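You operate a simulated robot arm through the tools that you are given. There is no shell and no other tool.

You run a simulated robot arm. Do the job below in one go: nothing can be reset, and whatever is moved stays where it is left.

JOB
Swap the steel cup's cracked black seal for the red seal.
Fine: unscrew the cup and stand it on the bench, lay the black seal on the used seal post, then lay the red seal on the ledge. Set down upright: steel cup.
Where things are to end (x, y in the base frame): steel cup within 60 mm of [630, -170].

The check looks at the end state, three seconds after you hand in, the way a careful person would. Anything else that was tipped, shoved, dropped, spilled or broken makes it a failure. Lids that push on must go on centred and level and be pressed home; caps that screw on are set level and turned clockwise until they are tight.

ROBOT AND FRAMES
A 6-joint arm with a four-finger gripper, fixed in place. Base frame: the origin is at the foot of the arm, x ahead of it, y to its left, z up; the work surface is at about z = 900. Readings come in mm, degrees, newtons and seconds.
With the tool pointing down near the work surface it reaches from about 120 to 920 mm from the base axis. Its first joint turns from -166.0 to 166.0 degrees. Payload 3.43 kg.
The tool frame sits at the grasp point between the pads (the TCP): z along the fingers, y along the line on which they close. The tips reach 30 mm beyond it. Largest opening 120 mm; the body of the gripper starts 85 mm behind the TCP.
Orientation is that of the tool frame in the base frame, as [roll, pitch, yaw] about the fixed x, y, z axes, in that order (R = Rz(yaw) Ry(pitch) Rx(roll)). With the fingers straight down and closing along the base's y, the tool's x points along the base's -x, its y along +y and its z along -z.

CONTROLS
- The arm moves only by the tool play_rows. Its argument "increments" is a list that holds one entry, the list of rows, each a list of 7 numbers: the finger opening in mm, from 0 to 120, then the shift along the tool's x, y, z in mm, then the turn, a rotation vector about the tool's x, y, z in degrees. In form: [[[gripper, dx, dy, dz, rx, ry, rz], ...]]. A call has 1 to 20 rows; each row shifts and turns the commanded pose from where the row before left it, along the tool's axes as they then stand. A row lasts 0.2 s, in which the tool goes at most 50 mm and 8.6 degrees; a call with a longer step from one row to the next is refused whole, and so is a gripper value outside its range. Where a pose cannot be reached the arm comes as near as it can. A force on the tool above 40 N (or 10 N above the force at the start of the call, whichever is more), or a blocked arm, ends the call early, and 0.2 s more pass. The fingers move at their own pace and stop on an object; they squeeze with about 44 N. The grip force told is the motor's: it shows also when the fingers shut on nothing. Time passes only in rows, and 0.2 s behind the last, so rows that do not move let the fingers close. It gives the time, the measured TCP pose, the force on the tool (base axes), the opening and the grip force at its end, in the units of the frame above (readings bear some noise), with the torque about the TCP (base axes, N m) and any sound that the robot's microphone picked up.
- Cameras (640 x 400 px; columns grow to the right, rows downward): "scene" is fixed at [52.4, -500.2, 1483]; the picture's right is [0.74, -0.68, 0.00], its down [-0.36, -0.40, -0.84] and it looks along [0.57, 0.62, -0.54] (base axes); focal length 314 px, centre (320, 200). "wrist" rides on the gripper at [71, -17, -121] in the tool frame; the picture's right is [0.23, 0.97, 0.00], its down [-0.81, 0.19, -0.55] and it looks along [-0.54, 0.13, 0.83] (tool axes); focal length 275 px, centre (320, 200).
- grab_frame(camera): a new picture of that camera. No time passes.
- move_column(by): slides the trunk up (or, below 0, down) by that many mm; the arm rides with it, the base frame stays. It gives what a move gives, with no picture.
- locate(camera, pixels): for up to 12 pixels [column, row] of the newest picture of that camera ("zoom" is the newest enlarged one), the place [x, y, z] in the base frame of the surface seen there, good to about 2 mm. No time passes.
- close_up(camera, box): a new picture of the part [left, top, right, bottom] of that camera's present view, enlarged. No time passes.
- finish_job(): hands the job in; it is judged then, once.

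Open the gripper and draw the arm clear of the work before you hand the job in, unless the task says otherwise.

The tools are called as a command line: name --argument value ..., lists and objects as JSON in quotes. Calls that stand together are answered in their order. play_rows: Moves the arm, as the interface text tells. Its arguments: {"type":"object","properties":{"increments":{"type":"array","items":{"type":"array","items":{"type":"array","items":{"type":"number"}}}}},"required":["increments"]} The other tools are called the same way: move_column (by) slides the trunk up or down; grab_frame (camera) takes a picture; locate (camera, pixels) gives the place of the surface under pixels of a picture; close_up (camera, box) takes an enlarged picture of a part of a camera's view; finish_job () hands the job in.

At the start:

```text
t: 0.0
eef_pos: [469.4, 71.9, 1287.2]
tcp_rot: [-179.9, 0.0, -179.9]
ft_force: [-0.4, -0.1, 0.6]
wrist_torque: [0.02, -0.03, -0.01]
width: 119.8
finger_force: 0.1
trunk travel left (down, up): [-150.0, 390.0]
```

scene: 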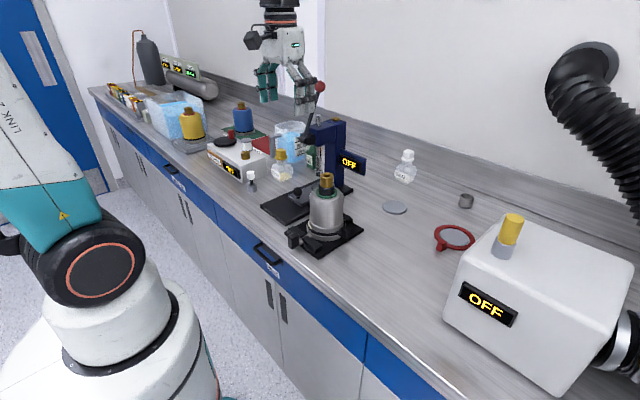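
wrist: 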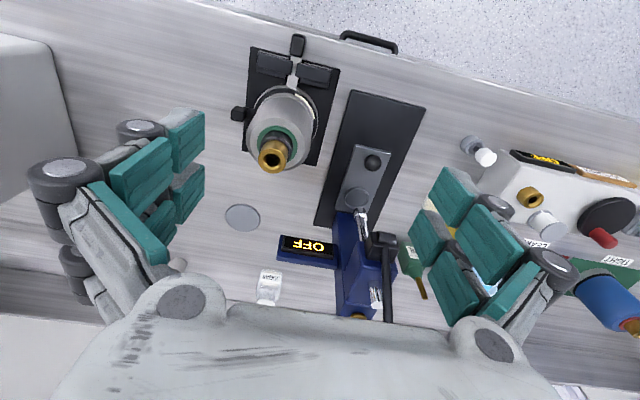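

I begin with close looks at the parts: the steel canister near scene (325,210), the red ring near (455,237), the small post near (466,200).

close_up --camera "scene" --box '[260, 150, 400, 260]'

close_up --camera "scene" --box '[370, 140, 550, 280]'

close_up --camera "scene" --box '[180, 90, 320, 200]'

close_up --camera "wrist" --box '[220, 30, 350, 190]'

```text
3.64 times, centred on (330, 205) of scene
```

zoom: 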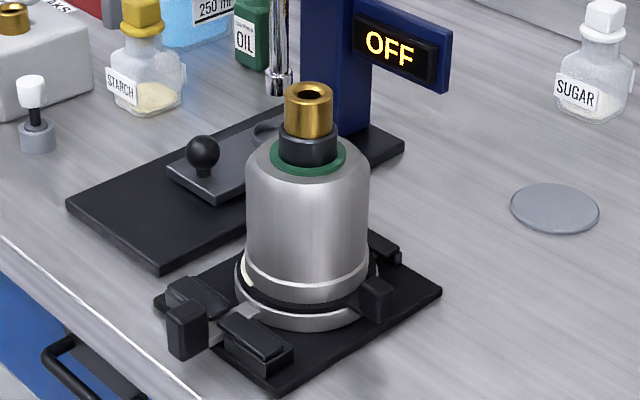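

```text
2.86 times, centred on (460, 210) of scene
```

zoom: 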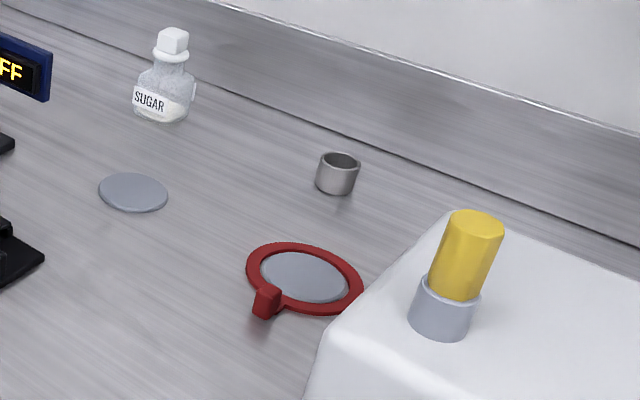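

```text
3.64 times, centred on (250, 145) of scene
```

zoom: 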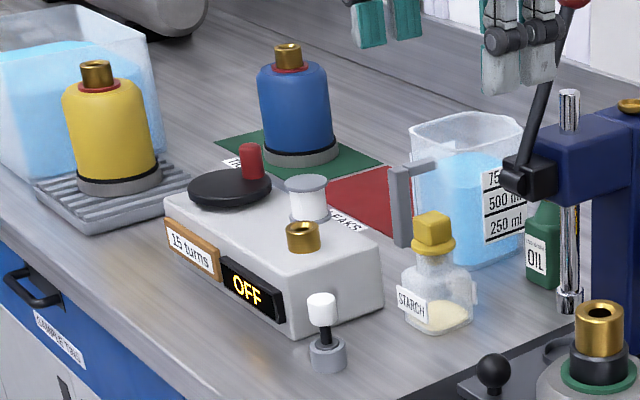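

```text
2.50 times, centred on (285, 110) of wrist
```

zoom: 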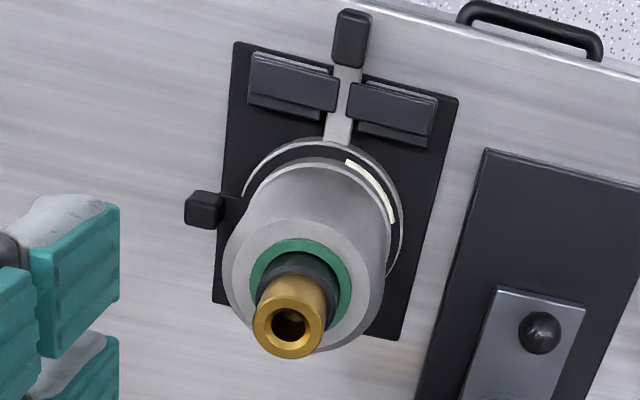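

The cup stands mouth-down on a flanged holder with the black seal between. The red seal sits round one grey disc and another disc is empty. I'll locate these points.

grab_frame --camera "scene"

locate --camera "scene" --pixels '[[395, 207], [384, 207], [406, 207], [455, 237], [436, 236], [470, 236], [440, 245], [466, 200], [463, 194], [412, 215], [420, 240]]'

close_up --camera "scene" --box '[280, 165, 370, 260]'

close_up --camera "scene" --box '[380, 190, 480, 260]'

```text
taken
```

scene: 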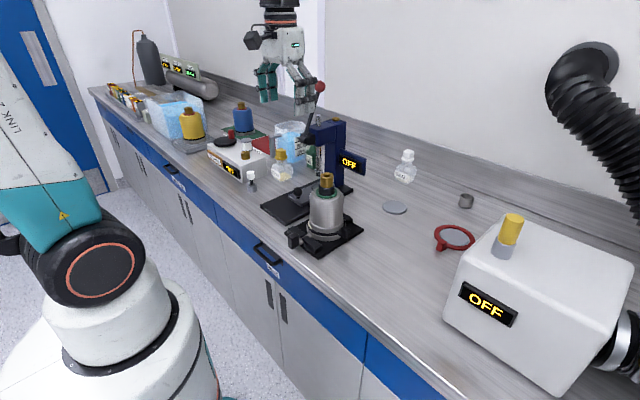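

```text
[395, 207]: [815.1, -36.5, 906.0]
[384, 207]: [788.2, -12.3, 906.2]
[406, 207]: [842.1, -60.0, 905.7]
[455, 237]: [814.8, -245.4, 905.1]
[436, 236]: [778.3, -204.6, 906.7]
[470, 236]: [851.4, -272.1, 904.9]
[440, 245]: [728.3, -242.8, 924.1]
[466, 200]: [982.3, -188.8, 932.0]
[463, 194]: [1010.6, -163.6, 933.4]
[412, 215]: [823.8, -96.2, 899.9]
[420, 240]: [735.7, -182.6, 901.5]
```

```text
4.21 times, centred on (325, 212) of scene
```

zoom: 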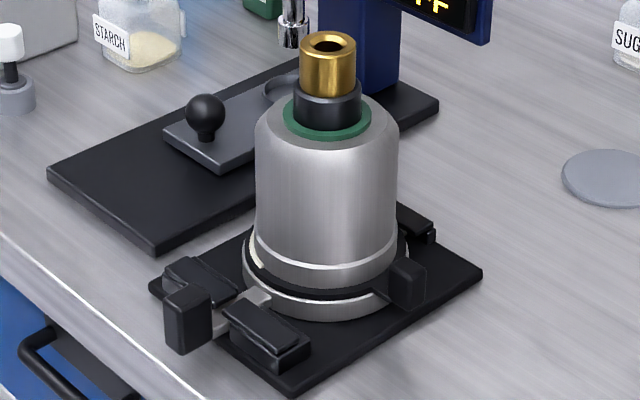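

```text
5.71 times, centred on (430, 225) of scene
```

zoom: 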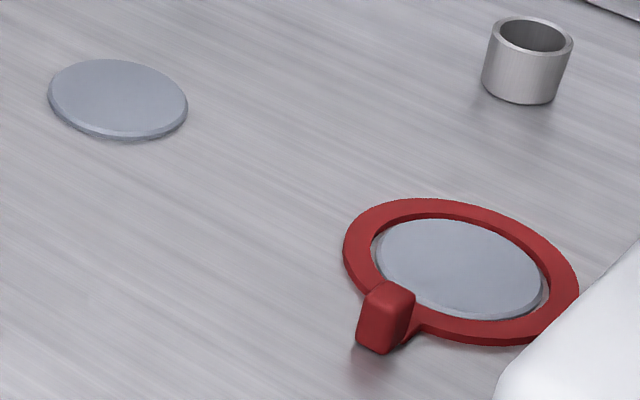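

I'll zoom in on the cup again and measure its profile.

close_up --camera "scene" --box '[280, 165, 370, 260]'

locate --camera "zoom" --pixels '[[328, 70], [328, 110], [330, 130], [328, 150], [328, 200], [328, 250], [328, 275], [325, 292], [322, 308], [408, 275], [187, 320], [240, 320]]'

locate --camera "zoom" --pixels '[[258, 200], [396, 200], [258, 250], [395, 250], [250, 270], [303, 70], [354, 70], [328, 35], [295, 105], [360, 105], [330, 350], [455, 265]]'

grab_frame --camera "wrist"

locate --camera "wrist" --pixels '[[297, 45], [239, 114], [242, 217], [252, 48], [338, 70], [318, 165], [275, 68], [312, 75], [292, 80]]'

```text
4.21 times, centred on (325, 212) of scene
```

zoom: 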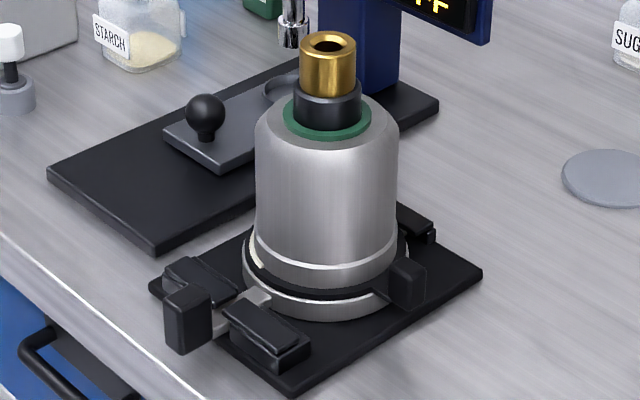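

```text
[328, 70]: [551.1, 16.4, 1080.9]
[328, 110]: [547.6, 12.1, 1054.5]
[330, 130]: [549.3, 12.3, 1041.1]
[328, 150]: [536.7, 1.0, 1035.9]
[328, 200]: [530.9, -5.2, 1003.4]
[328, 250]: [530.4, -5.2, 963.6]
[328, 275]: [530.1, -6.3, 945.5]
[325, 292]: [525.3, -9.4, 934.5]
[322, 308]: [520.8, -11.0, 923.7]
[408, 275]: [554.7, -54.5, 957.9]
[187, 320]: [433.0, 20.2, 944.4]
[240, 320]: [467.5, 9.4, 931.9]
```

```text
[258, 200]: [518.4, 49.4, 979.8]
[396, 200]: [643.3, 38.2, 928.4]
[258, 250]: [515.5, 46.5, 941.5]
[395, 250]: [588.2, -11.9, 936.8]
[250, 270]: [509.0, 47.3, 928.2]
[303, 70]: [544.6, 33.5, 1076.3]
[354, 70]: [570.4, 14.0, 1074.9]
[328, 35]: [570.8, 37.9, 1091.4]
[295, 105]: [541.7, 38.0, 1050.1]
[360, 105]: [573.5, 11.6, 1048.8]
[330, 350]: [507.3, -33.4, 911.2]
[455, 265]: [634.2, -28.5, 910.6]
```

```text
taken
```

wrist: 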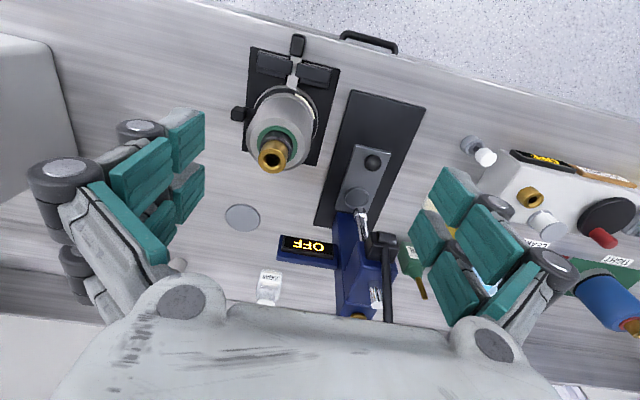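

```text
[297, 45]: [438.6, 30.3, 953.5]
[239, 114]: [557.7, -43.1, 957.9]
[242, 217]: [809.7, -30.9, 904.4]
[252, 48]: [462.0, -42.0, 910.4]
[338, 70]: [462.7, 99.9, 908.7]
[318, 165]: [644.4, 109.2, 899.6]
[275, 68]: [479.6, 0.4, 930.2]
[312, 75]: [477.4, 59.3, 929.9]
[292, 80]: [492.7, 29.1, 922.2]
```

Estimated cup axis is about (562, 29) with a radius near 47. I'll refine this from a wrist close-up and check the press around the work area for clearance.

locate --camera "wrist" --pixels '[[261, 154], [286, 154], [273, 142], [273, 168], [246, 140], [318, 130], [306, 245], [385, 240], [350, 225], [280, 242], [335, 252], [372, 160]]'

locate --camera "scene" --pixels '[[320, 87], [310, 115], [325, 140], [350, 163], [302, 177], [330, 150], [345, 185], [265, 207], [314, 105]]'

close_up --camera "wrist" --box '[230, 80, 330, 180]'

locate --camera "zoom" --pixels '[[320, 300], [100, 250], [540, 250], [320, 250], [120, 400], [450, 400], [90, 350], [500, 380]]'

```text
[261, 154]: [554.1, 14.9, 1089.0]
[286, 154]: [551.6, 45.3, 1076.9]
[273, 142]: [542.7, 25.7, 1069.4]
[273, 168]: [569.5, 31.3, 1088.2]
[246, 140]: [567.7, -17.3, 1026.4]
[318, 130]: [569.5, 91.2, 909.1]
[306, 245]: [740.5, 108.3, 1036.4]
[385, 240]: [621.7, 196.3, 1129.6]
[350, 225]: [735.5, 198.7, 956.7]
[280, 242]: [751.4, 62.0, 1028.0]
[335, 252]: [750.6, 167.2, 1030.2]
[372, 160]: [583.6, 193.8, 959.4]
```

```text
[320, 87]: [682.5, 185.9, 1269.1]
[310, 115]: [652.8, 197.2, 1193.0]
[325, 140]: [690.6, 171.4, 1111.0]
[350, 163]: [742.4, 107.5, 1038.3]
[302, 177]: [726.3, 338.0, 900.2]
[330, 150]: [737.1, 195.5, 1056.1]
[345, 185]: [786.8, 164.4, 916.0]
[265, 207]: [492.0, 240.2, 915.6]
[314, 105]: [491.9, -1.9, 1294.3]
```

```text
4.00 times, centred on (280, 130) of wrist
```

zoom: 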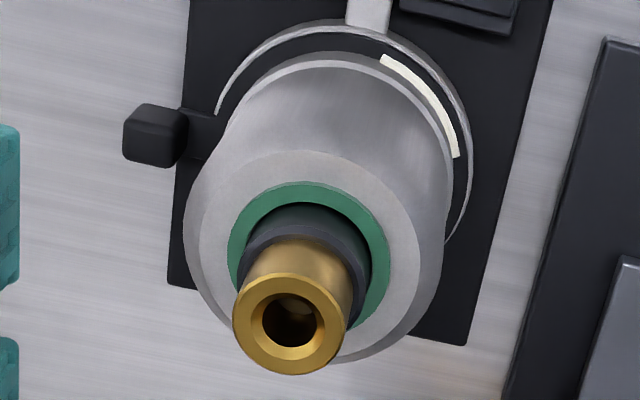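

```text
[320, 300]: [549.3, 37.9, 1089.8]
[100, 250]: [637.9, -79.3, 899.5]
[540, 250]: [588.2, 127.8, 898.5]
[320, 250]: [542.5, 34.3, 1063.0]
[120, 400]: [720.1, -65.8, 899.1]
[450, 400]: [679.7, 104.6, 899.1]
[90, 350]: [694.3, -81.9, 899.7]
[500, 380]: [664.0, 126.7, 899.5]
```

The cup axis comes out around (562, 30), with the brass top near z=1090. I move above it at TCP z=1150 (tips at 1120) to look down.

play_rows --increments '[[[120, -31, -14, 0, 0, 0, 0], [120, -31, -14, 0, 0, 0, 0], [120, -31, -14, 0, 0, 0, 0], [120, 0, 0, 35, 0, 0, 0], [120, 0, 0, 35, 0, 0, 0], [120, 0, 0, 35, 0, 0, 0], [120, 0, 0, 32, 0, 0, 0], [120, 0, 0, 0, 0, 0, 0]]]'

grab_frame --camera "wrist"

grab_frame --camera "scene"

```text
t: 1.8
eef_pos: [561.8, 28.1, 1150.8]
tcp_rot: [-179.9, 0.1, -179.9]
ft_force: [0.7, 0.1, -0.6]
wrist_torque: [-0.02, 0.0, 0.03]
width: 119.9
finger_force: 0.1
trunk travel left (down, up): [-150.0, 390.0]
```

```text
taken
```

wrist: 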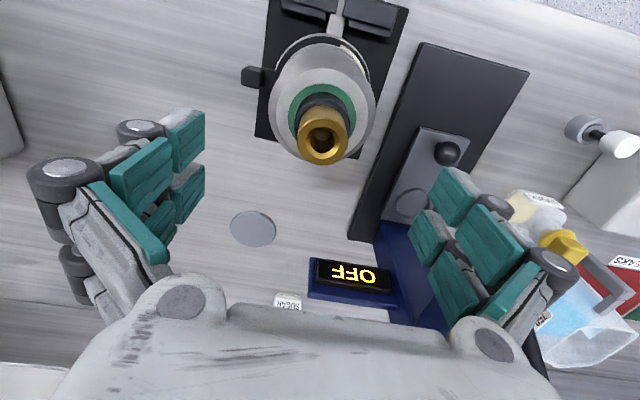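

```text
taken
```

scene: 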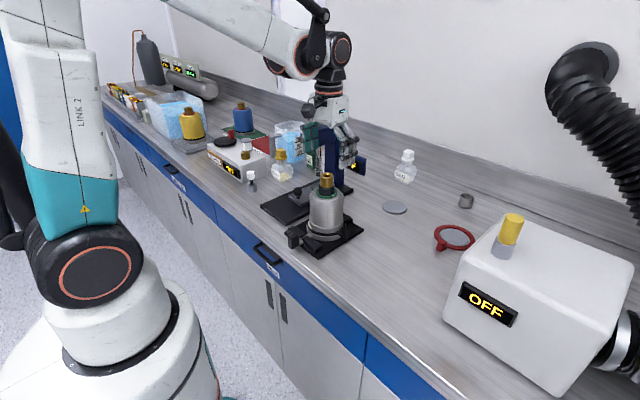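

Now with a nearer view I refine the axis from brass-rim and shoulder points.

close_up --camera "wrist" --box '[230, 20, 410, 180]'

locate --camera "wrist" --pixels '[[301, 140], [342, 140], [322, 159], [322, 126], [308, 155], [336, 155], [288, 108], [357, 108], [276, 110], [370, 110], [278, 90], [368, 90]]'

locate --camera "zoom" --pixels '[[330, 160], [165, 150], [490, 150], [140, 230], [505, 230], [80, 200], [330, 75], [175, 120], [470, 110], [430, 130]]'

```text
2.50 times, centred on (320, 100) of wrist
```

zoom: 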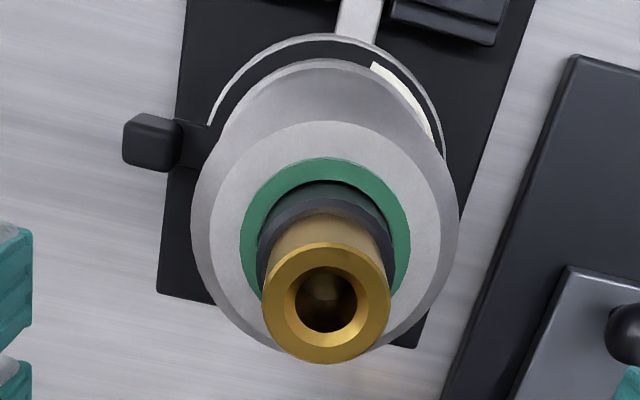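

```text
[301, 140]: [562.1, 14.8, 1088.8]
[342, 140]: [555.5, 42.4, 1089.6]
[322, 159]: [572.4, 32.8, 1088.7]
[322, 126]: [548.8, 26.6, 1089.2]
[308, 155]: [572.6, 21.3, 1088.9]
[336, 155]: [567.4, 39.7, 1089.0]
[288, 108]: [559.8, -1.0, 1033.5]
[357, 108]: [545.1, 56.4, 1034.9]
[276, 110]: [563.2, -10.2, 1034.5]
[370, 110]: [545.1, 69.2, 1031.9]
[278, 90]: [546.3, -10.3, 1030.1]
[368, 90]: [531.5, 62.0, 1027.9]
```

```text
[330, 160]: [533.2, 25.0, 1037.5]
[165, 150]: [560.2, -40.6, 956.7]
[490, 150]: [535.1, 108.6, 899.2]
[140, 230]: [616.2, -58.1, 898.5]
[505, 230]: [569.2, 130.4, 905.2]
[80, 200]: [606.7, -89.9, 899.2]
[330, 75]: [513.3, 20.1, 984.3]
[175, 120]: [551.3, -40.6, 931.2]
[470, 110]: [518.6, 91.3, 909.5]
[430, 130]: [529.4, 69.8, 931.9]
```

Axis is (562, 29) and the straight steel wall spans roughly z 950–1008. I descend to TCP z≈1010, which leaves the gripper body 6 mm over the brass, and then check contact before closing.

play_rows --increments '[[[120, 0, 1, 30, 0, 0, 0], [120, 0, 0, 30, 0, 0, 0], [120, 0, 0, 30, 0, 0, 0], [120, 0, 0, 25, 0, 0, 0], [120, 0, 0, 15, 0, 0, 0], [120, 0, 0, 10, 0, 0, 0], [120, 0, 0, 0, 0, 0, 0]]]'

close_up --camera "scene" --box '[260, 100, 400, 260]'

grab_frame --camera "wrist"

```text
t: 3.4
eef_pos: [560.8, 30.2, 1010.2]
tcp_rot: [180.0, 0.0, -179.9]
ft_force: [0.9, 0.0, -0.4]
wrist_torque: [0.0, 0.05, 0.03]
width: 120.3
finger_force: 0.0
trunk travel left (down, up): [-150.0, 390.0]
```

```text
2.50 times, centred on (330, 180) of scene
```

zoom: 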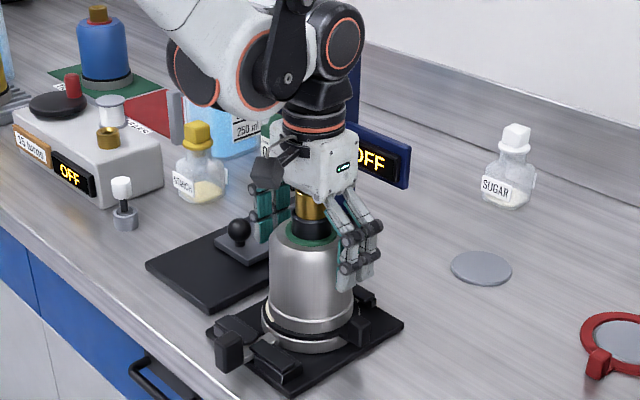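

```text
taken
```

wrist: 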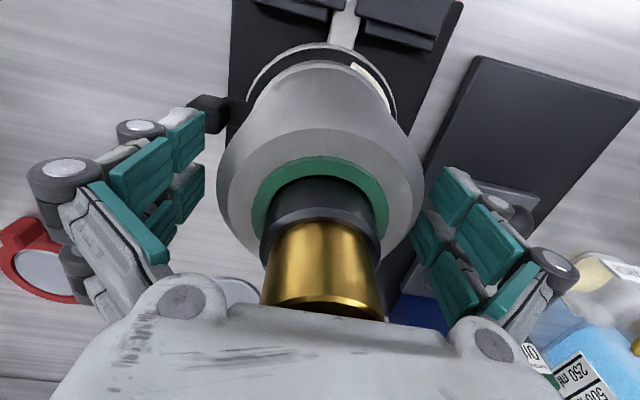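

The fingers straddle the cup with clear gaps on both sides. I close on it.

play_rows --increments '[[[100, -1, -1, 0, 0, 0, 0], [95, 0, 0, 0, 0, 0, 0], [90, 0, 0, 0, 0, 0, 0], [80, 0, 0, 0, 0, 0, 0], [80, 0, 0, 0, 0, 0, 0]]]'

grab_frame --camera "wrist"

```text
t: 4.6
eef_pos: [561.0, 30.5, 1010.9]
tcp_rot: [-180.0, 0.1, 180.0]
ft_force: [-7.1, 4.1, 8.3]
wrist_torque: [0.19, 0.32, 0.03]
width: 94.6
finger_force: 43.5
trunk travel left (down, up): [-150.0, 390.0]
```

```text
taken
```

wrist: 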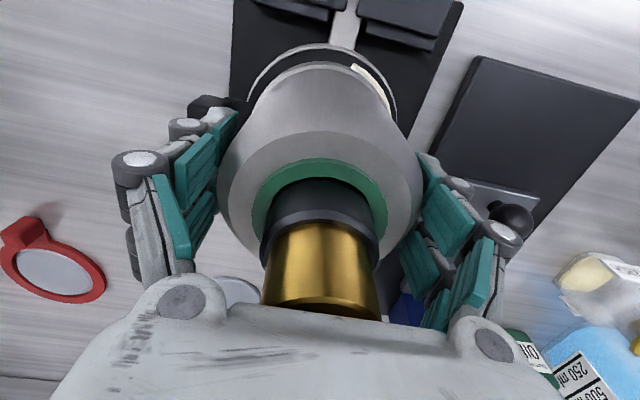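

It is gripped at 94.6 mm. I try a small counter-clockwise turn (tool rz negative, since tool z points down) and read the torque.

play_rows --increments '[[[80, 0, 0, 0, 0, 0, -4], [80, 0, 0, 0, 0, 0, -4], [80, 0, 0, 0, 0, 0, -4], [80, 0, 0, 0, 0, 0, 0]]]'

close_up --camera "scene" --box '[260, 100, 400, 260]'

```text
t: 5.6
eef_pos: [562.7, 29.3, 1010.0]
tcp_rot: [180.0, 0.0, -168.1]
ft_force: [-7.2, 3.9, 2.8]
wrist_torque: [0.23, 0.26, -0.31]
width: 95.0
finger_force: 44.2
trunk travel left (down, up): [-150.0, 390.0]
```

```text
2.50 times, centred on (330, 180) of scene
```

zoom: 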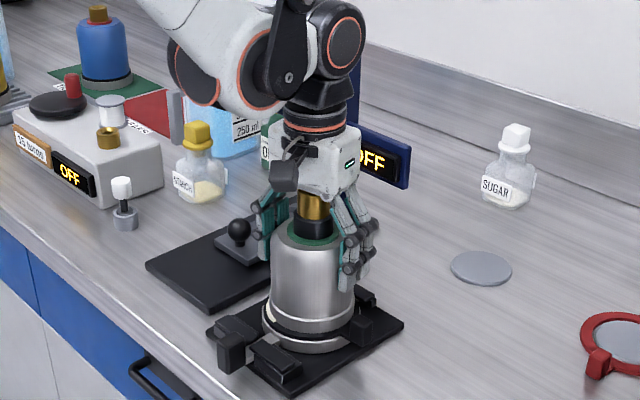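

The cup appears to turn with little torque (0.3 N m). I turn another 60° without lifting, to see from the force how fast it climbs.

play_rows --increments '[[[80, 0, 0, 0, 0, 0, -8], [80, 0, 0, 0, 0, 0, -8], [80, 0, 0, 0, 0, 0, -8], [80, 0, 0, 0, 0, 0, -8], [80, 0, 0, 0, 0, 0, -8], [80, 0, 0, 0, 0, 0, -8], [80, 0, 0, 0, 0, 0, -8], [80, 0, 0, 0, 0, 0, 0]]]'

close_up --camera "scene" --box '[280, 165, 370, 260]'

locate --camera "zoom" --pixels '[[300, 262], [320, 275], [325, 292], [322, 308]]'

```text
t: 7.4
eef_pos: [561.9, 28.6, 1010.7]
tcp_rot: [-179.9, 0.0, -112.0]
ft_force: [-4.2, 6.1, 10.0]
wrist_torque: [0.68, -0.01, 0.15]
width: 95.0
finger_force: 44.2
trunk travel left (down, up): [-150.0, 390.0]
```

```text
4.21 times, centred on (325, 212) of scene
```

zoom: 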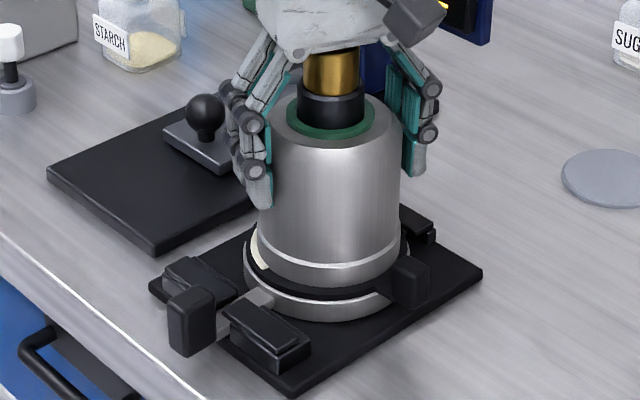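

```text
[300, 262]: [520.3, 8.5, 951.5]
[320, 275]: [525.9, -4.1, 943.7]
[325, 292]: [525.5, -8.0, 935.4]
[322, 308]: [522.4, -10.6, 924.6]
```

The cup turns freely, and fz rose to 10 N, so it is climbing the thread. I continue turning with a slight lift per row.

play_rows --increments '[[[80, 0, 0, -0.3, 0, 0, -8], [80, 0, 0, -0.3, 0, 0, -8], [80, 0, 0, -0.3, 0, 0, -8], [80, 0, 0, -0.3, 0, 0, -8], [80, 0, 0, -0.3, 0, 0, -8], [80, 0, 0, -0.3, 0, 0, -8], [80, 0, 0, -0.3, 0, 0, -8], [80, 0, 0, 0, 0, 0, 0]]]'

close_up --camera "scene" --box '[280, 165, 370, 260]'

locate --camera "zoom" --pixels '[[328, 252], [328, 262], [328, 275], [325, 292], [322, 308]]'

```text
t: 9.2
eef_pos: [563.4, 29.0, 1012.5]
tcp_rot: [180.0, 0.0, -56.0]
ft_force: [-3.6, 1.5, -0.1]
wrist_torque: [0.09, 0.26, -0.04]
width: 95.0
finger_force: 43.8
trunk travel left (down, up): [-150.0, 390.0]
```

```text
4.21 times, centred on (325, 212) of scene
```

zoom: 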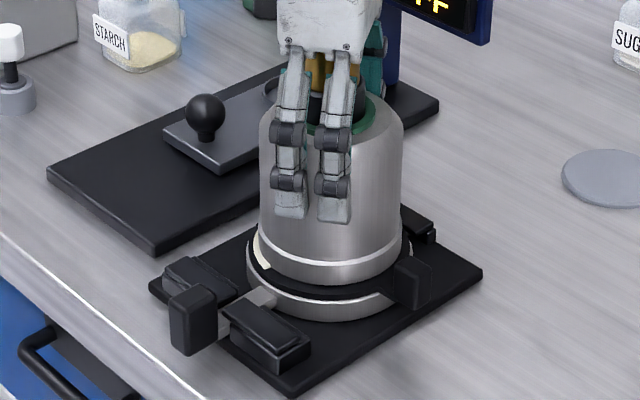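

```text
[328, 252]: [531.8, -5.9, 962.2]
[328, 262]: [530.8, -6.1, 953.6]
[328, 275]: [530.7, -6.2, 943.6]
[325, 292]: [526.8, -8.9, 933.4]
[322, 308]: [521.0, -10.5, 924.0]
```

Force is back near 0 and the holder stays put. I continue turning about 110° with the same lift rate.

play_rows --increments '[[[80, 0, 0, -0.2, 0, 0, -8], [80, 0, 0, -0.2, 0, 0, -8], [80, 0, 0, -0.2, 0, 0, -8], [80, 0, 0, -0.2, 0, 0, -8], [80, 0, 0, -0.2, 0, 0, -8], [80, 0, 0, -0.2, 0, 0, -8], [80, 0, 0, -0.2, 0, 0, -8], [80, 0, 0, -0.2, 0, 0, -8], [80, 0, 0, -0.2, 0, 0, -8], [80, 0, 0, -0.2, 0, 0, -8], [80, 0, 0, -0.2, 0, 0, -8], [80, 0, 0, -0.2, 0, 0, -8], [80, 0, 0, 0, 0, 0, 0]]]'

close_up --camera "scene" --box '[280, 165, 370, 260]'

```text
t: 12.0
eef_pos: [563.2, 30.2, 1013.8]
tcp_rot: [179.9, 0.0, -4.4]
ft_force: [0.3, -1.4, -6.7]
wrist_torque: [-0.07, 0.02, 0.02]
width: 95.2
finger_force: 43.8
out of reach, approached as far as the arm can: row 7, 8, 9, 10, 11, 12
trunk travel left (down, up): [-150.0, 390.0]
```

```text
4.21 times, centred on (325, 212) of scene
```

zoom: 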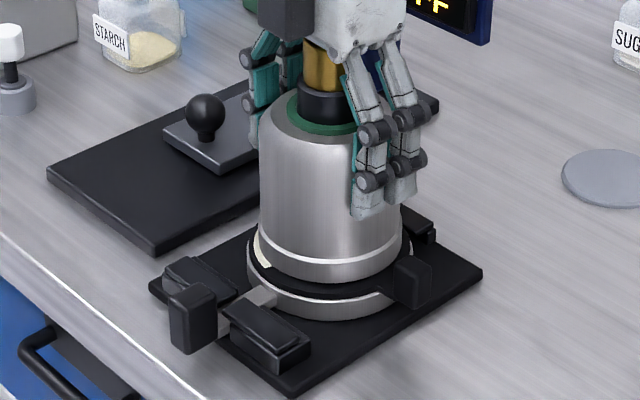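

The wrist hit its joint limit at yaw about −4°. I release, then rotate back clockwise around the round cup.

play_rows --increments '[[[120, 0, 0, 0, 0, 0, 0], [120, 0, 0, 0, 0, 0, 0], [120, 0, 0, 0, 0, 0, 0]]]'

close_up --camera "scene" --box '[280, 165, 370, 260]'

```text
t: 12.8
eef_pos: [562.7, 29.6, 1015.2]
tcp_rot: [-180.0, 0.0, -4.3]
ft_force: [0.5, 0.5, 0.4]
wrist_torque: [-0.01, 0.01, -0.04]
width: 120.0
finger_force: 0.0
trunk travel left (down, up): [-150.0, 390.0]
```

```text
4.21 times, centred on (325, 212) of scene
```

zoom: 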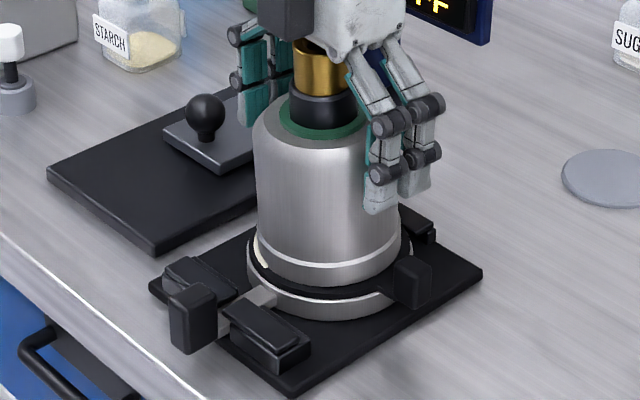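

On release the cup leaned slightly to the left in the picture, so the thread is loose or nearly free. I check its tilt by locating points.

locate --camera "zoom" --pixels '[[318, 70], [322, 108], [325, 150], [325, 200], [328, 250], [328, 262], [325, 292], [300, 262], [370, 265], [280, 180], [350, 170]]'

grab_frame --camera "wrist"

close_up --camera "scene" --box '[305, 210, 355, 245]'

```text
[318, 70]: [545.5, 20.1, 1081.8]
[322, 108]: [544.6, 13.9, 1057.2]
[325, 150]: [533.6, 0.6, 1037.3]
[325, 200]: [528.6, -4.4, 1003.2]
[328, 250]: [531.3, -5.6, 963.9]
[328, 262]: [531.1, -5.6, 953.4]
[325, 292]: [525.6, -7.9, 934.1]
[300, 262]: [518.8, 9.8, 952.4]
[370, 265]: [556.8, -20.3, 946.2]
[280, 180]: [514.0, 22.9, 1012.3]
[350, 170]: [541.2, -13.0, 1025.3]
```

```text
taken
```

wrist: 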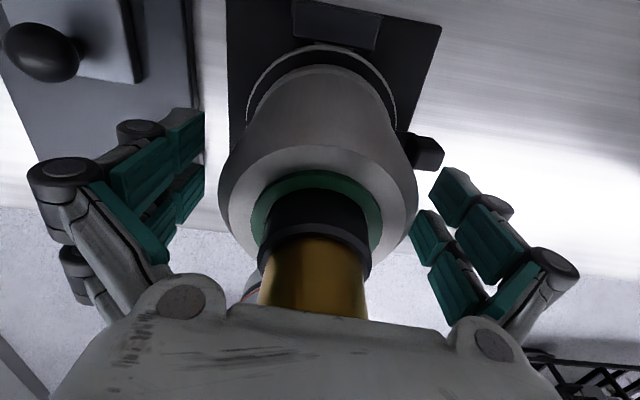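

```text
11.43 times, centred on (330, 228) of scene
```

zoom: 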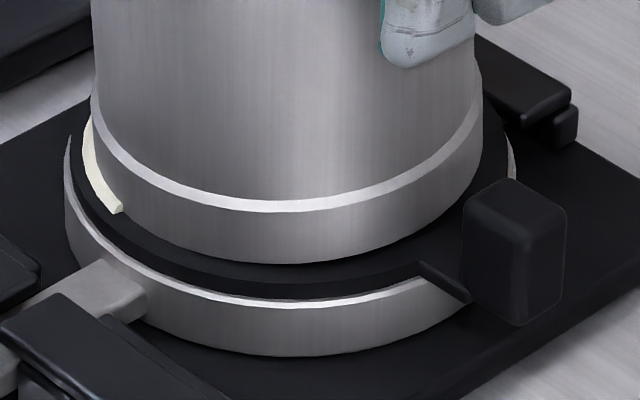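

The cup leans about 3°, so it is nearly or fully free. I rotate the open gripper back 80° clockwise and check the pose.

play_rows --increments '[[[120, 0, 0, 0, 0, 0, 8], [120, 0, 0, 0, 0, 0, 8], [120, 0, 0, 0, 0, 0, 8], [120, 0, 0, 0, 0, 0, 8], [120, 0, 0, 0, 0, 0, 8], [120, 0, 0, 0, 0, 0, 8], [120, 0, 0, 0, 0, 0, 8], [120, 0, 0, 0, 0, 0, 8], [120, 0, 0, 0, 0, 0, 8], [120, 0, 0, 0, 0, 0, 8], [120, 0, 0, 0, 0, 0, 0]]]'

grab_frame --camera "wrist"

close_up --camera "scene" --box '[280, 165, 370, 260]'

```text
t: 15.2
eef_pos: [563.7, 28.6, 1014.5]
tcp_rot: [-180.0, -0.1, -84.3]
ft_force: [0.2, -0.4, 0.6]
wrist_torque: [0.01, 0.0, 0.01]
width: 119.8
finger_force: 0.0
trunk travel left (down, up): [-150.0, 390.0]
```

```text
taken
```

wrist: 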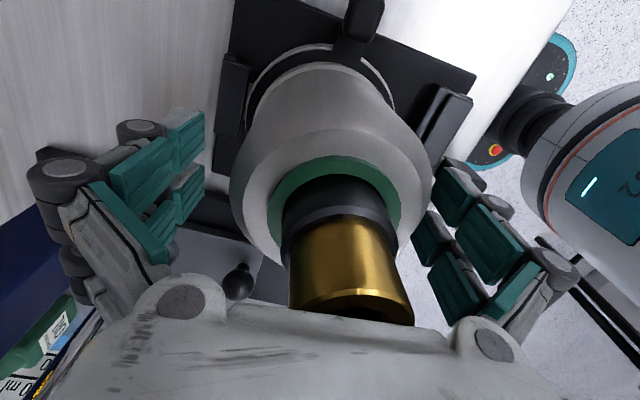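

```text
4.21 times, centred on (325, 212) of scene
```

zoom: 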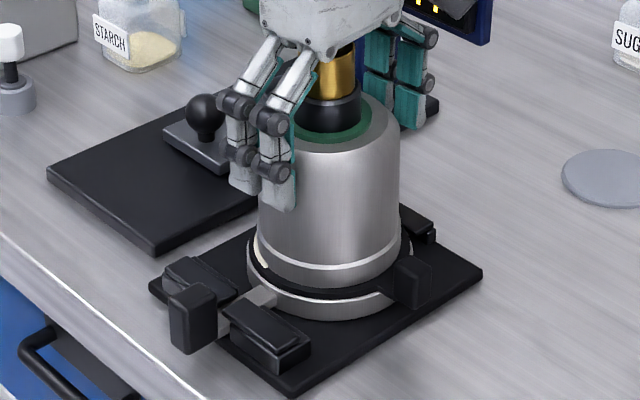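

The cup's lean is toward (−x,+y). I turn to yaw −135 so the fingers close along the lean and right the cup, then grip gently.

play_rows --increments '[[[120, 0, 0, 0, 0, 0, 8.5], [120, 0, 0, 0, 0, 0, 8.5], [120, 0, 0, 0, 0, 0, 8.5], [120, 0, 0, 0, 0, 0, 8.5], [120, 0, 0, 0, 0, 0, 8.5], [120, 0, 0, 0, 0, 0, 8.2], [120, 0, 0, 0, 0, 0, 0], [105, 0, 0, 0, 0, 0, 0], [98, 0, 0, 0, 0, 0, 0], [92, 0, 0, 0, 0, 0, 0], [80, 0, 0, 0, 0, 0, 0], [80, 0, 0, 0, 0, 0, 0]]]'

close_up --camera "scene" --box '[280, 165, 370, 260]'

```text
t: 17.8
eef_pos: [562.9, 29.1, 1015.4]
tcp_rot: [-179.8, -0.1, -135.0]
ft_force: [0.2, 0.3, 2.7]
wrist_torque: [-0.06, 0.05, -0.02]
width: 96.4
finger_force: 43.8
trunk travel left (down, up): [-150.0, 390.0]
```

```text
4.21 times, centred on (325, 212) of scene
```

zoom: 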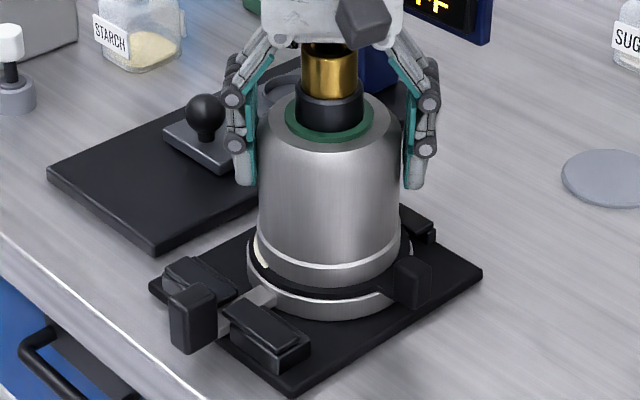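

The cup is upright again in the grip. I turn another 64° counter-clockwise, lifting very slightly.

play_rows --increments '[[[80, 0, 0, -0.2, 0, 0, -8], [80, 0, 0, -0.2, 0, 0, -8], [80, 0, 0, -0.2, 0, 0, -8], [80, 0, 0, -0.2, 0, 0, -8], [80, 0, 0, -0.2, 0, 0, -8], [80, 0, 0, -0.2, 0, 0, -8], [80, 0, 0, -0.2, 0, 0, -8], [80, 0, 0, -0.2, 0, 0, -8], [80, 0, 0, 0, 0, 0, 0]]]'

close_up --camera "scene" --box '[280, 165, 370, 260]'

```text
t: 19.8
eef_pos: [563.3, 28.8, 1015.4]
tcp_rot: [179.9, 0.0, -70.9]
ft_force: [2.1, 4.8, 0.4]
wrist_torque: [0.33, -0.12, -0.05]
width: 96.5
finger_force: 43.7
trunk travel left (down, up): [-150.0, 390.0]
```

```text
4.21 times, centred on (325, 212) of scene
```

zoom: 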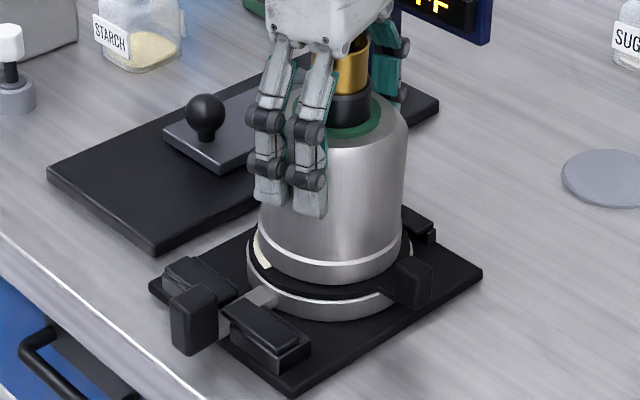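

There's still no resistance. I turn the rest of the available 60° in this grip and then look.

play_rows --increments '[[[80, 0, 0, -0.3, 0, 0, -8], [80, 0, 0, -0.3, 0, 0, -8], [80, 0, 0, -0.3, 0, 0, -8], [80, 0, 0, -0.3, 0, 0, -8], [80, 0, 0, -0.3, 0, 0, -8], [80, 0, 0, -0.3, 0, 0, -8], [80, 0, 0, -0.3, 0, 0, -8], [80, 0, 0, -0.3, 0, 0, -7], [80, 0, 0, 0, 0, 0, 0]]]'

close_up --camera "scene" --box '[280, 165, 370, 260]'

```text
t: 21.8
eef_pos: [563.0, 28.8, 1019.5]
tcp_rot: [179.8, 0.0, -7.9]
ft_force: [0.5, 3.8, -3.1]
wrist_torque: [0.23, -0.01, -0.06]
width: 96.4
finger_force: 43.9
trunk travel left (down, up): [-150.0, 390.0]
```

```text
4.21 times, centred on (325, 212) of scene
```

zoom: 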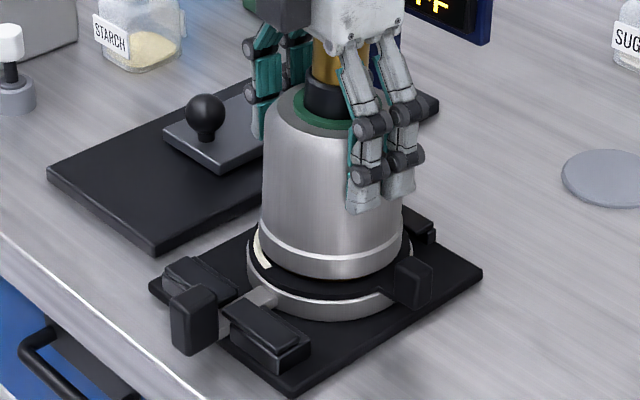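

The cup now sits visibly higher (about 4 mm) with the seal staying down. I lift 5 mm more as a test while watching the force.

play_rows --increments '[[[80, 0, 0, -1, 0, 0, 0], [80, 0, 0, -1, 0, 0, 0], [80, 0, 0, -1, 0, 0, 0], [80, 0, 0, -1, 0, 0, 0], [80, 0, 0, -1, 0, 0, 0], [80, 0, 0, 0, 0, 0, 0]]]'

close_up --camera "scene" --box '[280, 165, 370, 260]'

```text
t: 23.2
eef_pos: [562.8, 29.6, 1023.3]
tcp_rot: [179.9, 0.0, -8.0]
ft_force: [-0.1, 2.2, -5.0]
wrist_torque: [0.11, 0.03, -0.01]
width: 96.6
finger_force: 44.0
trunk travel left (down, up): [-150.0, 390.0]
```

```text
4.21 times, centred on (325, 212) of scene
```

zoom: 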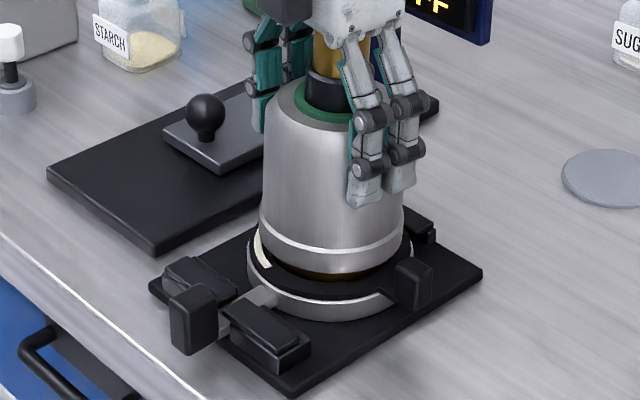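

It is free: fz is about −5 N, and a gap with the brown spigot is visible under the rim. I lift it straight up.

play_rows --increments '[[[80, 0, 0, -4, 0, 0, 0], [80, 0, 0, -4, 0, 0, 0], [80, 0, 0, -4, 0, 0, 0], [80, 0, 0, -4, 0, 0, 0], [80, 0, 0, -5, 0, 0, 0], [80, 0, 0, -5, 0, 0, 0], [80, 0, 0, -5, 0, 0, 0], [80, 0, 0, -5, 0, 0, 0], [80, 0, 0, -8, 0, 0, 0], [80, 0, 0, -8, 0, 0, 0], [80, 0, 0, -8, 0, 0, 0], [80, 0, 0, 0, 0, 0, 0]]]'

close_up --camera "scene" --box '[260, 120, 400, 260]'

```text
t: 25.8
eef_pos: [563.1, 29.4, 1083.8]
tcp_rot: [180.0, 0.0, -8.0]
ft_force: [0.0, -0.3, -3.6]
wrist_torque: [0.04, 0.02, 0.0]
width: 96.6
finger_force: 43.9
trunk travel left (down, up): [-150.0, 390.0]
```

```text
2.86 times, centred on (330, 190) of scene
```

zoom: 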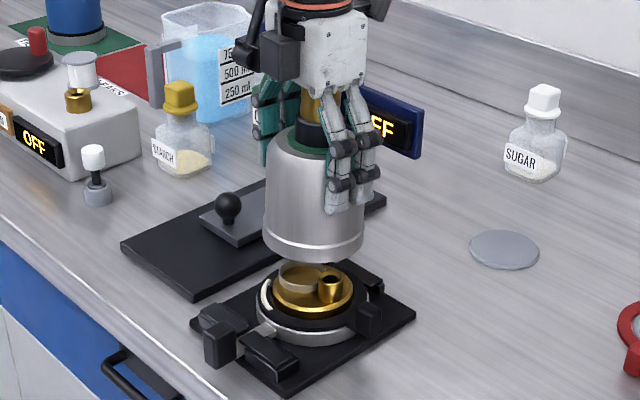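

The cup is clear of the brass spigot and weighs about 0.4 kg. I raise it a little and turn back 80° to get off the wrist limit, then carry it over to (630, −170).

play_rows --increments '[[[80, 0, 0, -10, 0, 0, 8], [80, 0, 0, -10, 0, 0, 8], [80, 0, 0, -10, 0, 0, 8], [80, 0, 0, 0, 0, 0, 8], [80, 0, 0, 0, 0, 0, 8], [80, 0, 0, 0, 0, 0, 8], [80, 0, 0, 0, 0, 0, 8], [80, 0, 0, 0, 0, 0, 8], [80, 0, 0, 0, 0, 0, 8], [80, 0, 0, 0, 0, 0, 8], [80, 0, 0, 0, 0, 0, 0]]]'

play_rows --increments '[[[80, 20, -6, 0, 0, 0, 0], [80, 22.7, -6.7, 0, 0, 0, 0], [80, 22.7, -6.7, 0, 0, 0, 0], [80, 22.7, -6.7, 0, 0, 0, 0], [80, 22.7, -6.7, 0, 0, 0, 0], [80, 22.7, -6.7, 0, 0, 0, 0], [80, 22.7, -6.7, 0, 0, 0, 0], [80, 22.7, -6.7, 0, 0, 0, 0], [80, 22, -6.7, 0, 0, 0, 0], [80, 0, 0, 0, 0, 0, 0]]]'

grab_frame --camera "scene"

close_up --camera "scene" --box '[300, 130, 480, 260]'

```text
t: 28.2
eef_pos: [562.0, 28.0, 1112.8]
tcp_rot: [180.0, -0.1, -88.1]
ft_force: [-0.5, -0.9, -3.5]
wrist_torque: [0.02, -0.03, 0.02]
width: 96.3
finger_force: 44.2
trunk travel left (down, up): [-150.0, 390.0]
```

```text
t: 30.4
eef_pos: [630.0, -169.3, 1114.6]
tcp_rot: [180.0, -0.1, -87.9]
ft_force: [0.0, -0.6, -3.8]
wrist_torque: [0.01, 0.0, -0.01]
width: 96.6
finger_force: 44.0
trunk travel left (down, up): [-150.0, 390.0]
```

```text
taken
```

scene: 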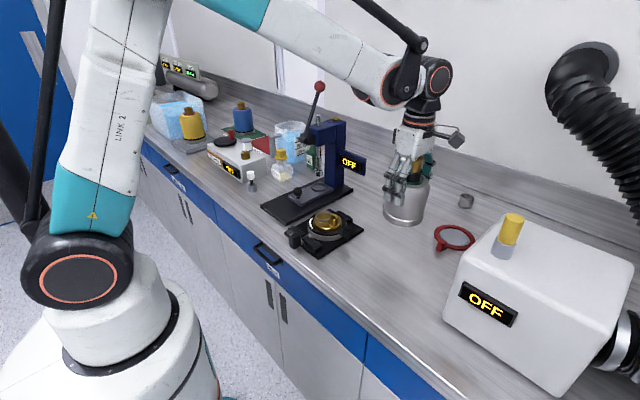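

```text
3.08 times, centred on (390, 195) of scene
```

zoom: 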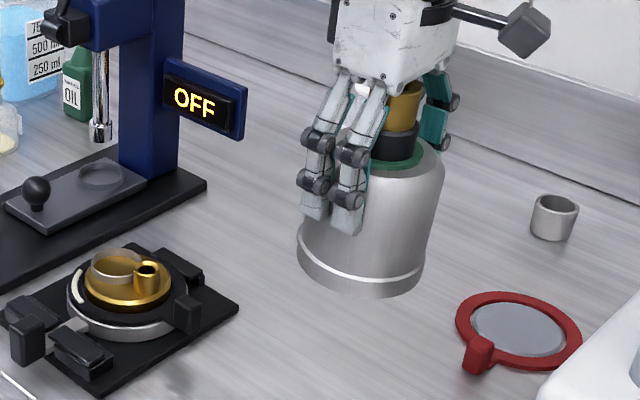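

The cup leans a few degrees in the grip. I locate its lower rim to find its height, before lowering.

locate --camera "zoom" --pixels '[[370, 292], [340, 289], [400, 291], [310, 268], [418, 280], [360, 260]]'

```text
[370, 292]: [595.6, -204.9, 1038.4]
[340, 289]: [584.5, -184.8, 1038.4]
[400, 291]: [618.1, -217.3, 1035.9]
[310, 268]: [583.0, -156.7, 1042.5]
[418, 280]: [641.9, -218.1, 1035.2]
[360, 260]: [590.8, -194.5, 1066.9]
```

The rim bottom lies at z 1035–1042 with TCP at about 1113. I lower 128 mm, then approach in 1 mm steps to feel the bench.

play_rows --increments '[[[80, 0, 0, 25, 0, 0, 0], [80, 0, 0, 25, 0, 0, 0], [80, 0, 0, 25, 0, 0, 0], [80, 0, 0, 25, 0, 0, 0], [80, 0, 0, 15, 0, 0, 0], [80, 0, 0, 10, 0, 0, 0], [80, 0, 0, 3, 0, 0, 0], [80, 0, 0, 0, 0, 0, 0]]]'

play_rows --increments '[[[80, 0, 0, 1, 0, 0, 0], [80, 0, 0, 1, 0, 0, 0], [80, 0, 0, 1, 0, 0, 0], [80, 0, 0, 1, 0, 0, 0], [80, 0, 0, 0, 0, 0, 0]]]'

close_up --camera "scene" --box '[340, 130, 460, 260]'

```text
t: 32.2
eef_pos: [629.4, -170.8, 985.4]
tcp_rot: [180.0, -0.1, -88.0]
ft_force: [0.9, -0.2, -4.4]
wrist_torque: [0.0, -0.01, -0.03]
width: 96.4
finger_force: 44.6
trunk travel left (down, up): [-150.0, 390.0]
```

```text
t: 33.4
eef_pos: [629.6, -170.1, 983.0]
tcp_rot: [-179.9, -0.1, -87.9]
ft_force: [1.0, -0.9, -1.6]
wrist_torque: [-0.08, -0.01, 0.0]
width: 96.2
finger_force: 43.4
trunk travel left (down, up): [-150.0, 390.0]
```

```text
3.08 times, centred on (400, 195) of scene
```

zoom: 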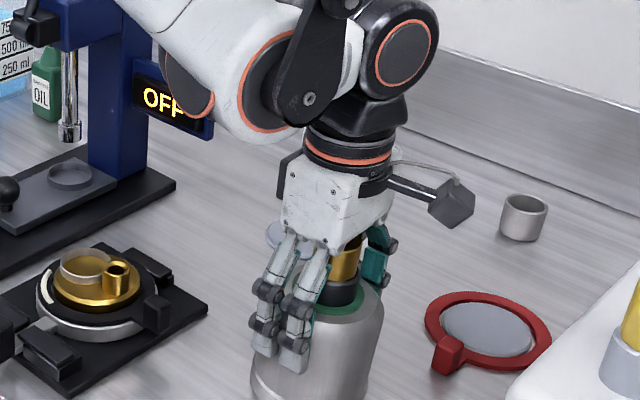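

Contact is beginning (fz changed from −4.4 to −1.6, torque shift). I press down a few mm more so the lean evens out.

play_rows --increments '[[[80, 0, 0, 1, 0, 0, 0], [80, 0, 0, 1, 0, 0, 0], [80, 0, 0, 1, 0, 0, 0], [80, 0, 0, 0, 0, 0, 0]]]'

close_up --camera "scene" --box '[340, 160, 460, 280]'

```text
t: 34.4
eef_pos: [628.7, -167.8, 979.3]
tcp_rot: [179.9, -0.1, -88.0]
ft_force: [2.8, 6.0, 18.6]
wrist_torque: [-0.7, -0.15, 0.13]
width: 96.3
finger_force: 43.7
trunk travel left (down, up): [-150.0, 390.0]
```

```text
3.33 times, centred on (400, 220) of scene
```

zoom: 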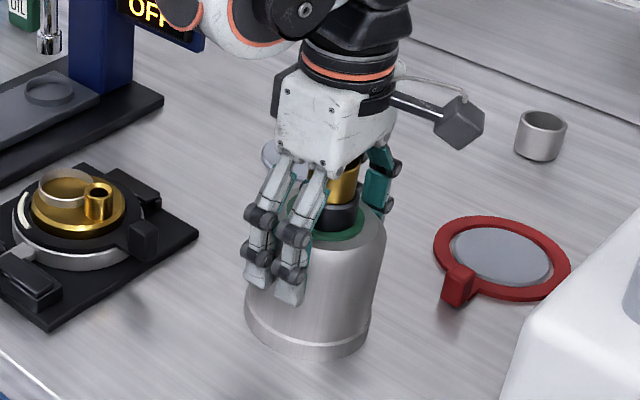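

The cup is seated on the bench with 18 N on it. I back off 1.5 mm and open the fingers.

play_rows --increments '[[[80, 0, 0, -1.5, 0, 0, 0], [97, 0, 0, 0, 0, 0, 0], [100, 0, 0, 0, 0, 0, 0], [106, 0, 0, 0, 0, 0, 0], [112, 0, 0, 0, 0, 0, 0], [120, 0, 0, 0, 0, 0, 0], [120, 0, 0, 0, 0, 0, 0]]]'

close_up --camera "scene" --box '[340, 160, 460, 280]'

grab_frame --camera "wrist"

```text
t: 36.0
eef_pos: [629.5, -170.0, 980.9]
tcp_rot: [179.9, -0.1, -88.1]
ft_force: [-0.8, 1.3, 0.1]
wrist_torque: [-0.03, -0.02, 0.01]
width: 120.0
finger_force: 0.1
trunk travel left (down, up): [-150.0, 390.0]
```

```text
3.33 times, centred on (400, 220) of scene
```

zoom: 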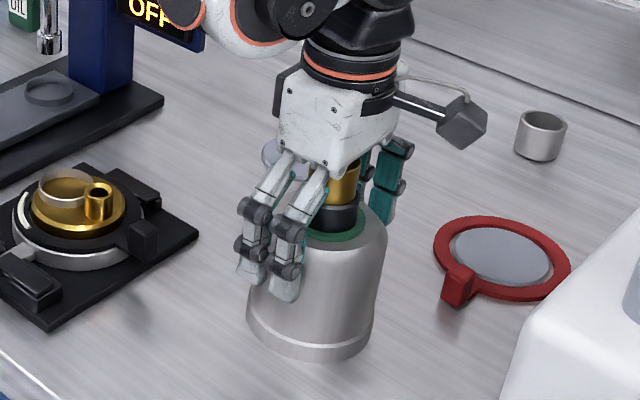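

```text
taken
```

wrist: 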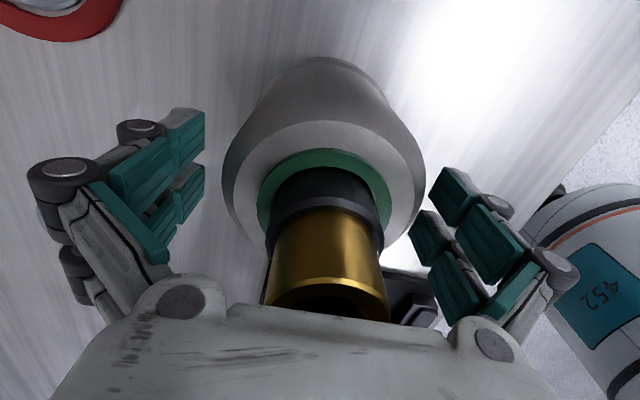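

The cup stands upright and the fingers are clear. I retreat straight up and turn the wrist back toward its starting yaw for the seal work.

play_rows --increments '[[[120, 0, 0, -20, 0, 0, 0], [120, 0, 0, -30, 0, 0, 0], [120, 0, 0, -40, 0, 0, 0], [120, 0, 0, -40, 0, 0, 0], [120, 0, 0, -40, 0, 0, 0], [120, 0, 0, -20, 0, 0, 8], [120, 0, 0, 0, 0, 0, 8], [120, 0, 0, 0, 0, 0, 8], [120, 0, 0, 0, 0, 0, 8], [120, 0, 0, 0, 0, 0, 8], [120, 0, 0, 0, 0, 0, 8], [120, 0, 0, 0, 0, 0, 8], [120, 0, 0, 0, 0, 0, 8], [120, 0, 0, 0, 0, 0, 8], [120, 0, 0, 0, 0, 0, 8], [120, 0, 0, 0, 0, 0, 8], [120, 0, 0, 0, 0, 0, 4], [120, 0, 0, 0, 0, 0, 0]]]'

grab_frame --camera "scene"

close_up --camera "scene" --box '[280, 190, 380, 260]'

```text
t: 39.8
eef_pos: [629.0, -169.2, 1171.9]
tcp_rot: [-179.8, 0.0, 179.9]
ft_force: [0.1, 0.0, 0.5]
wrist_torque: [0.0, 0.01, -0.01]
width: 120.0
finger_force: 0.0
trunk travel left (down, up): [-150.0, 390.0]
```

```text
taken
```

scene: 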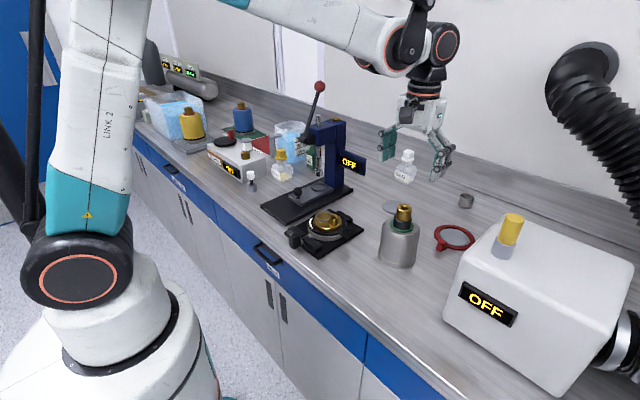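

```text
5.71 times, centred on (330, 225) of scene
```

zoom: 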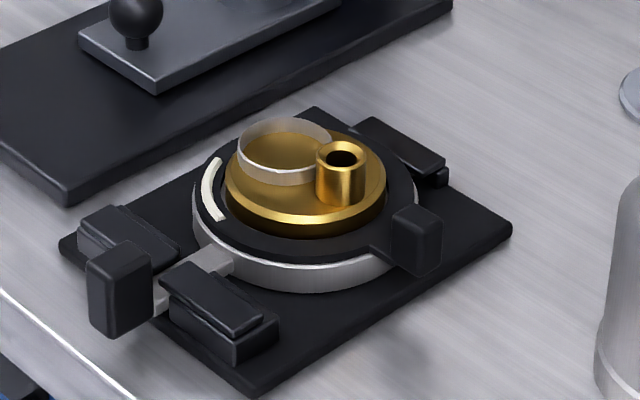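

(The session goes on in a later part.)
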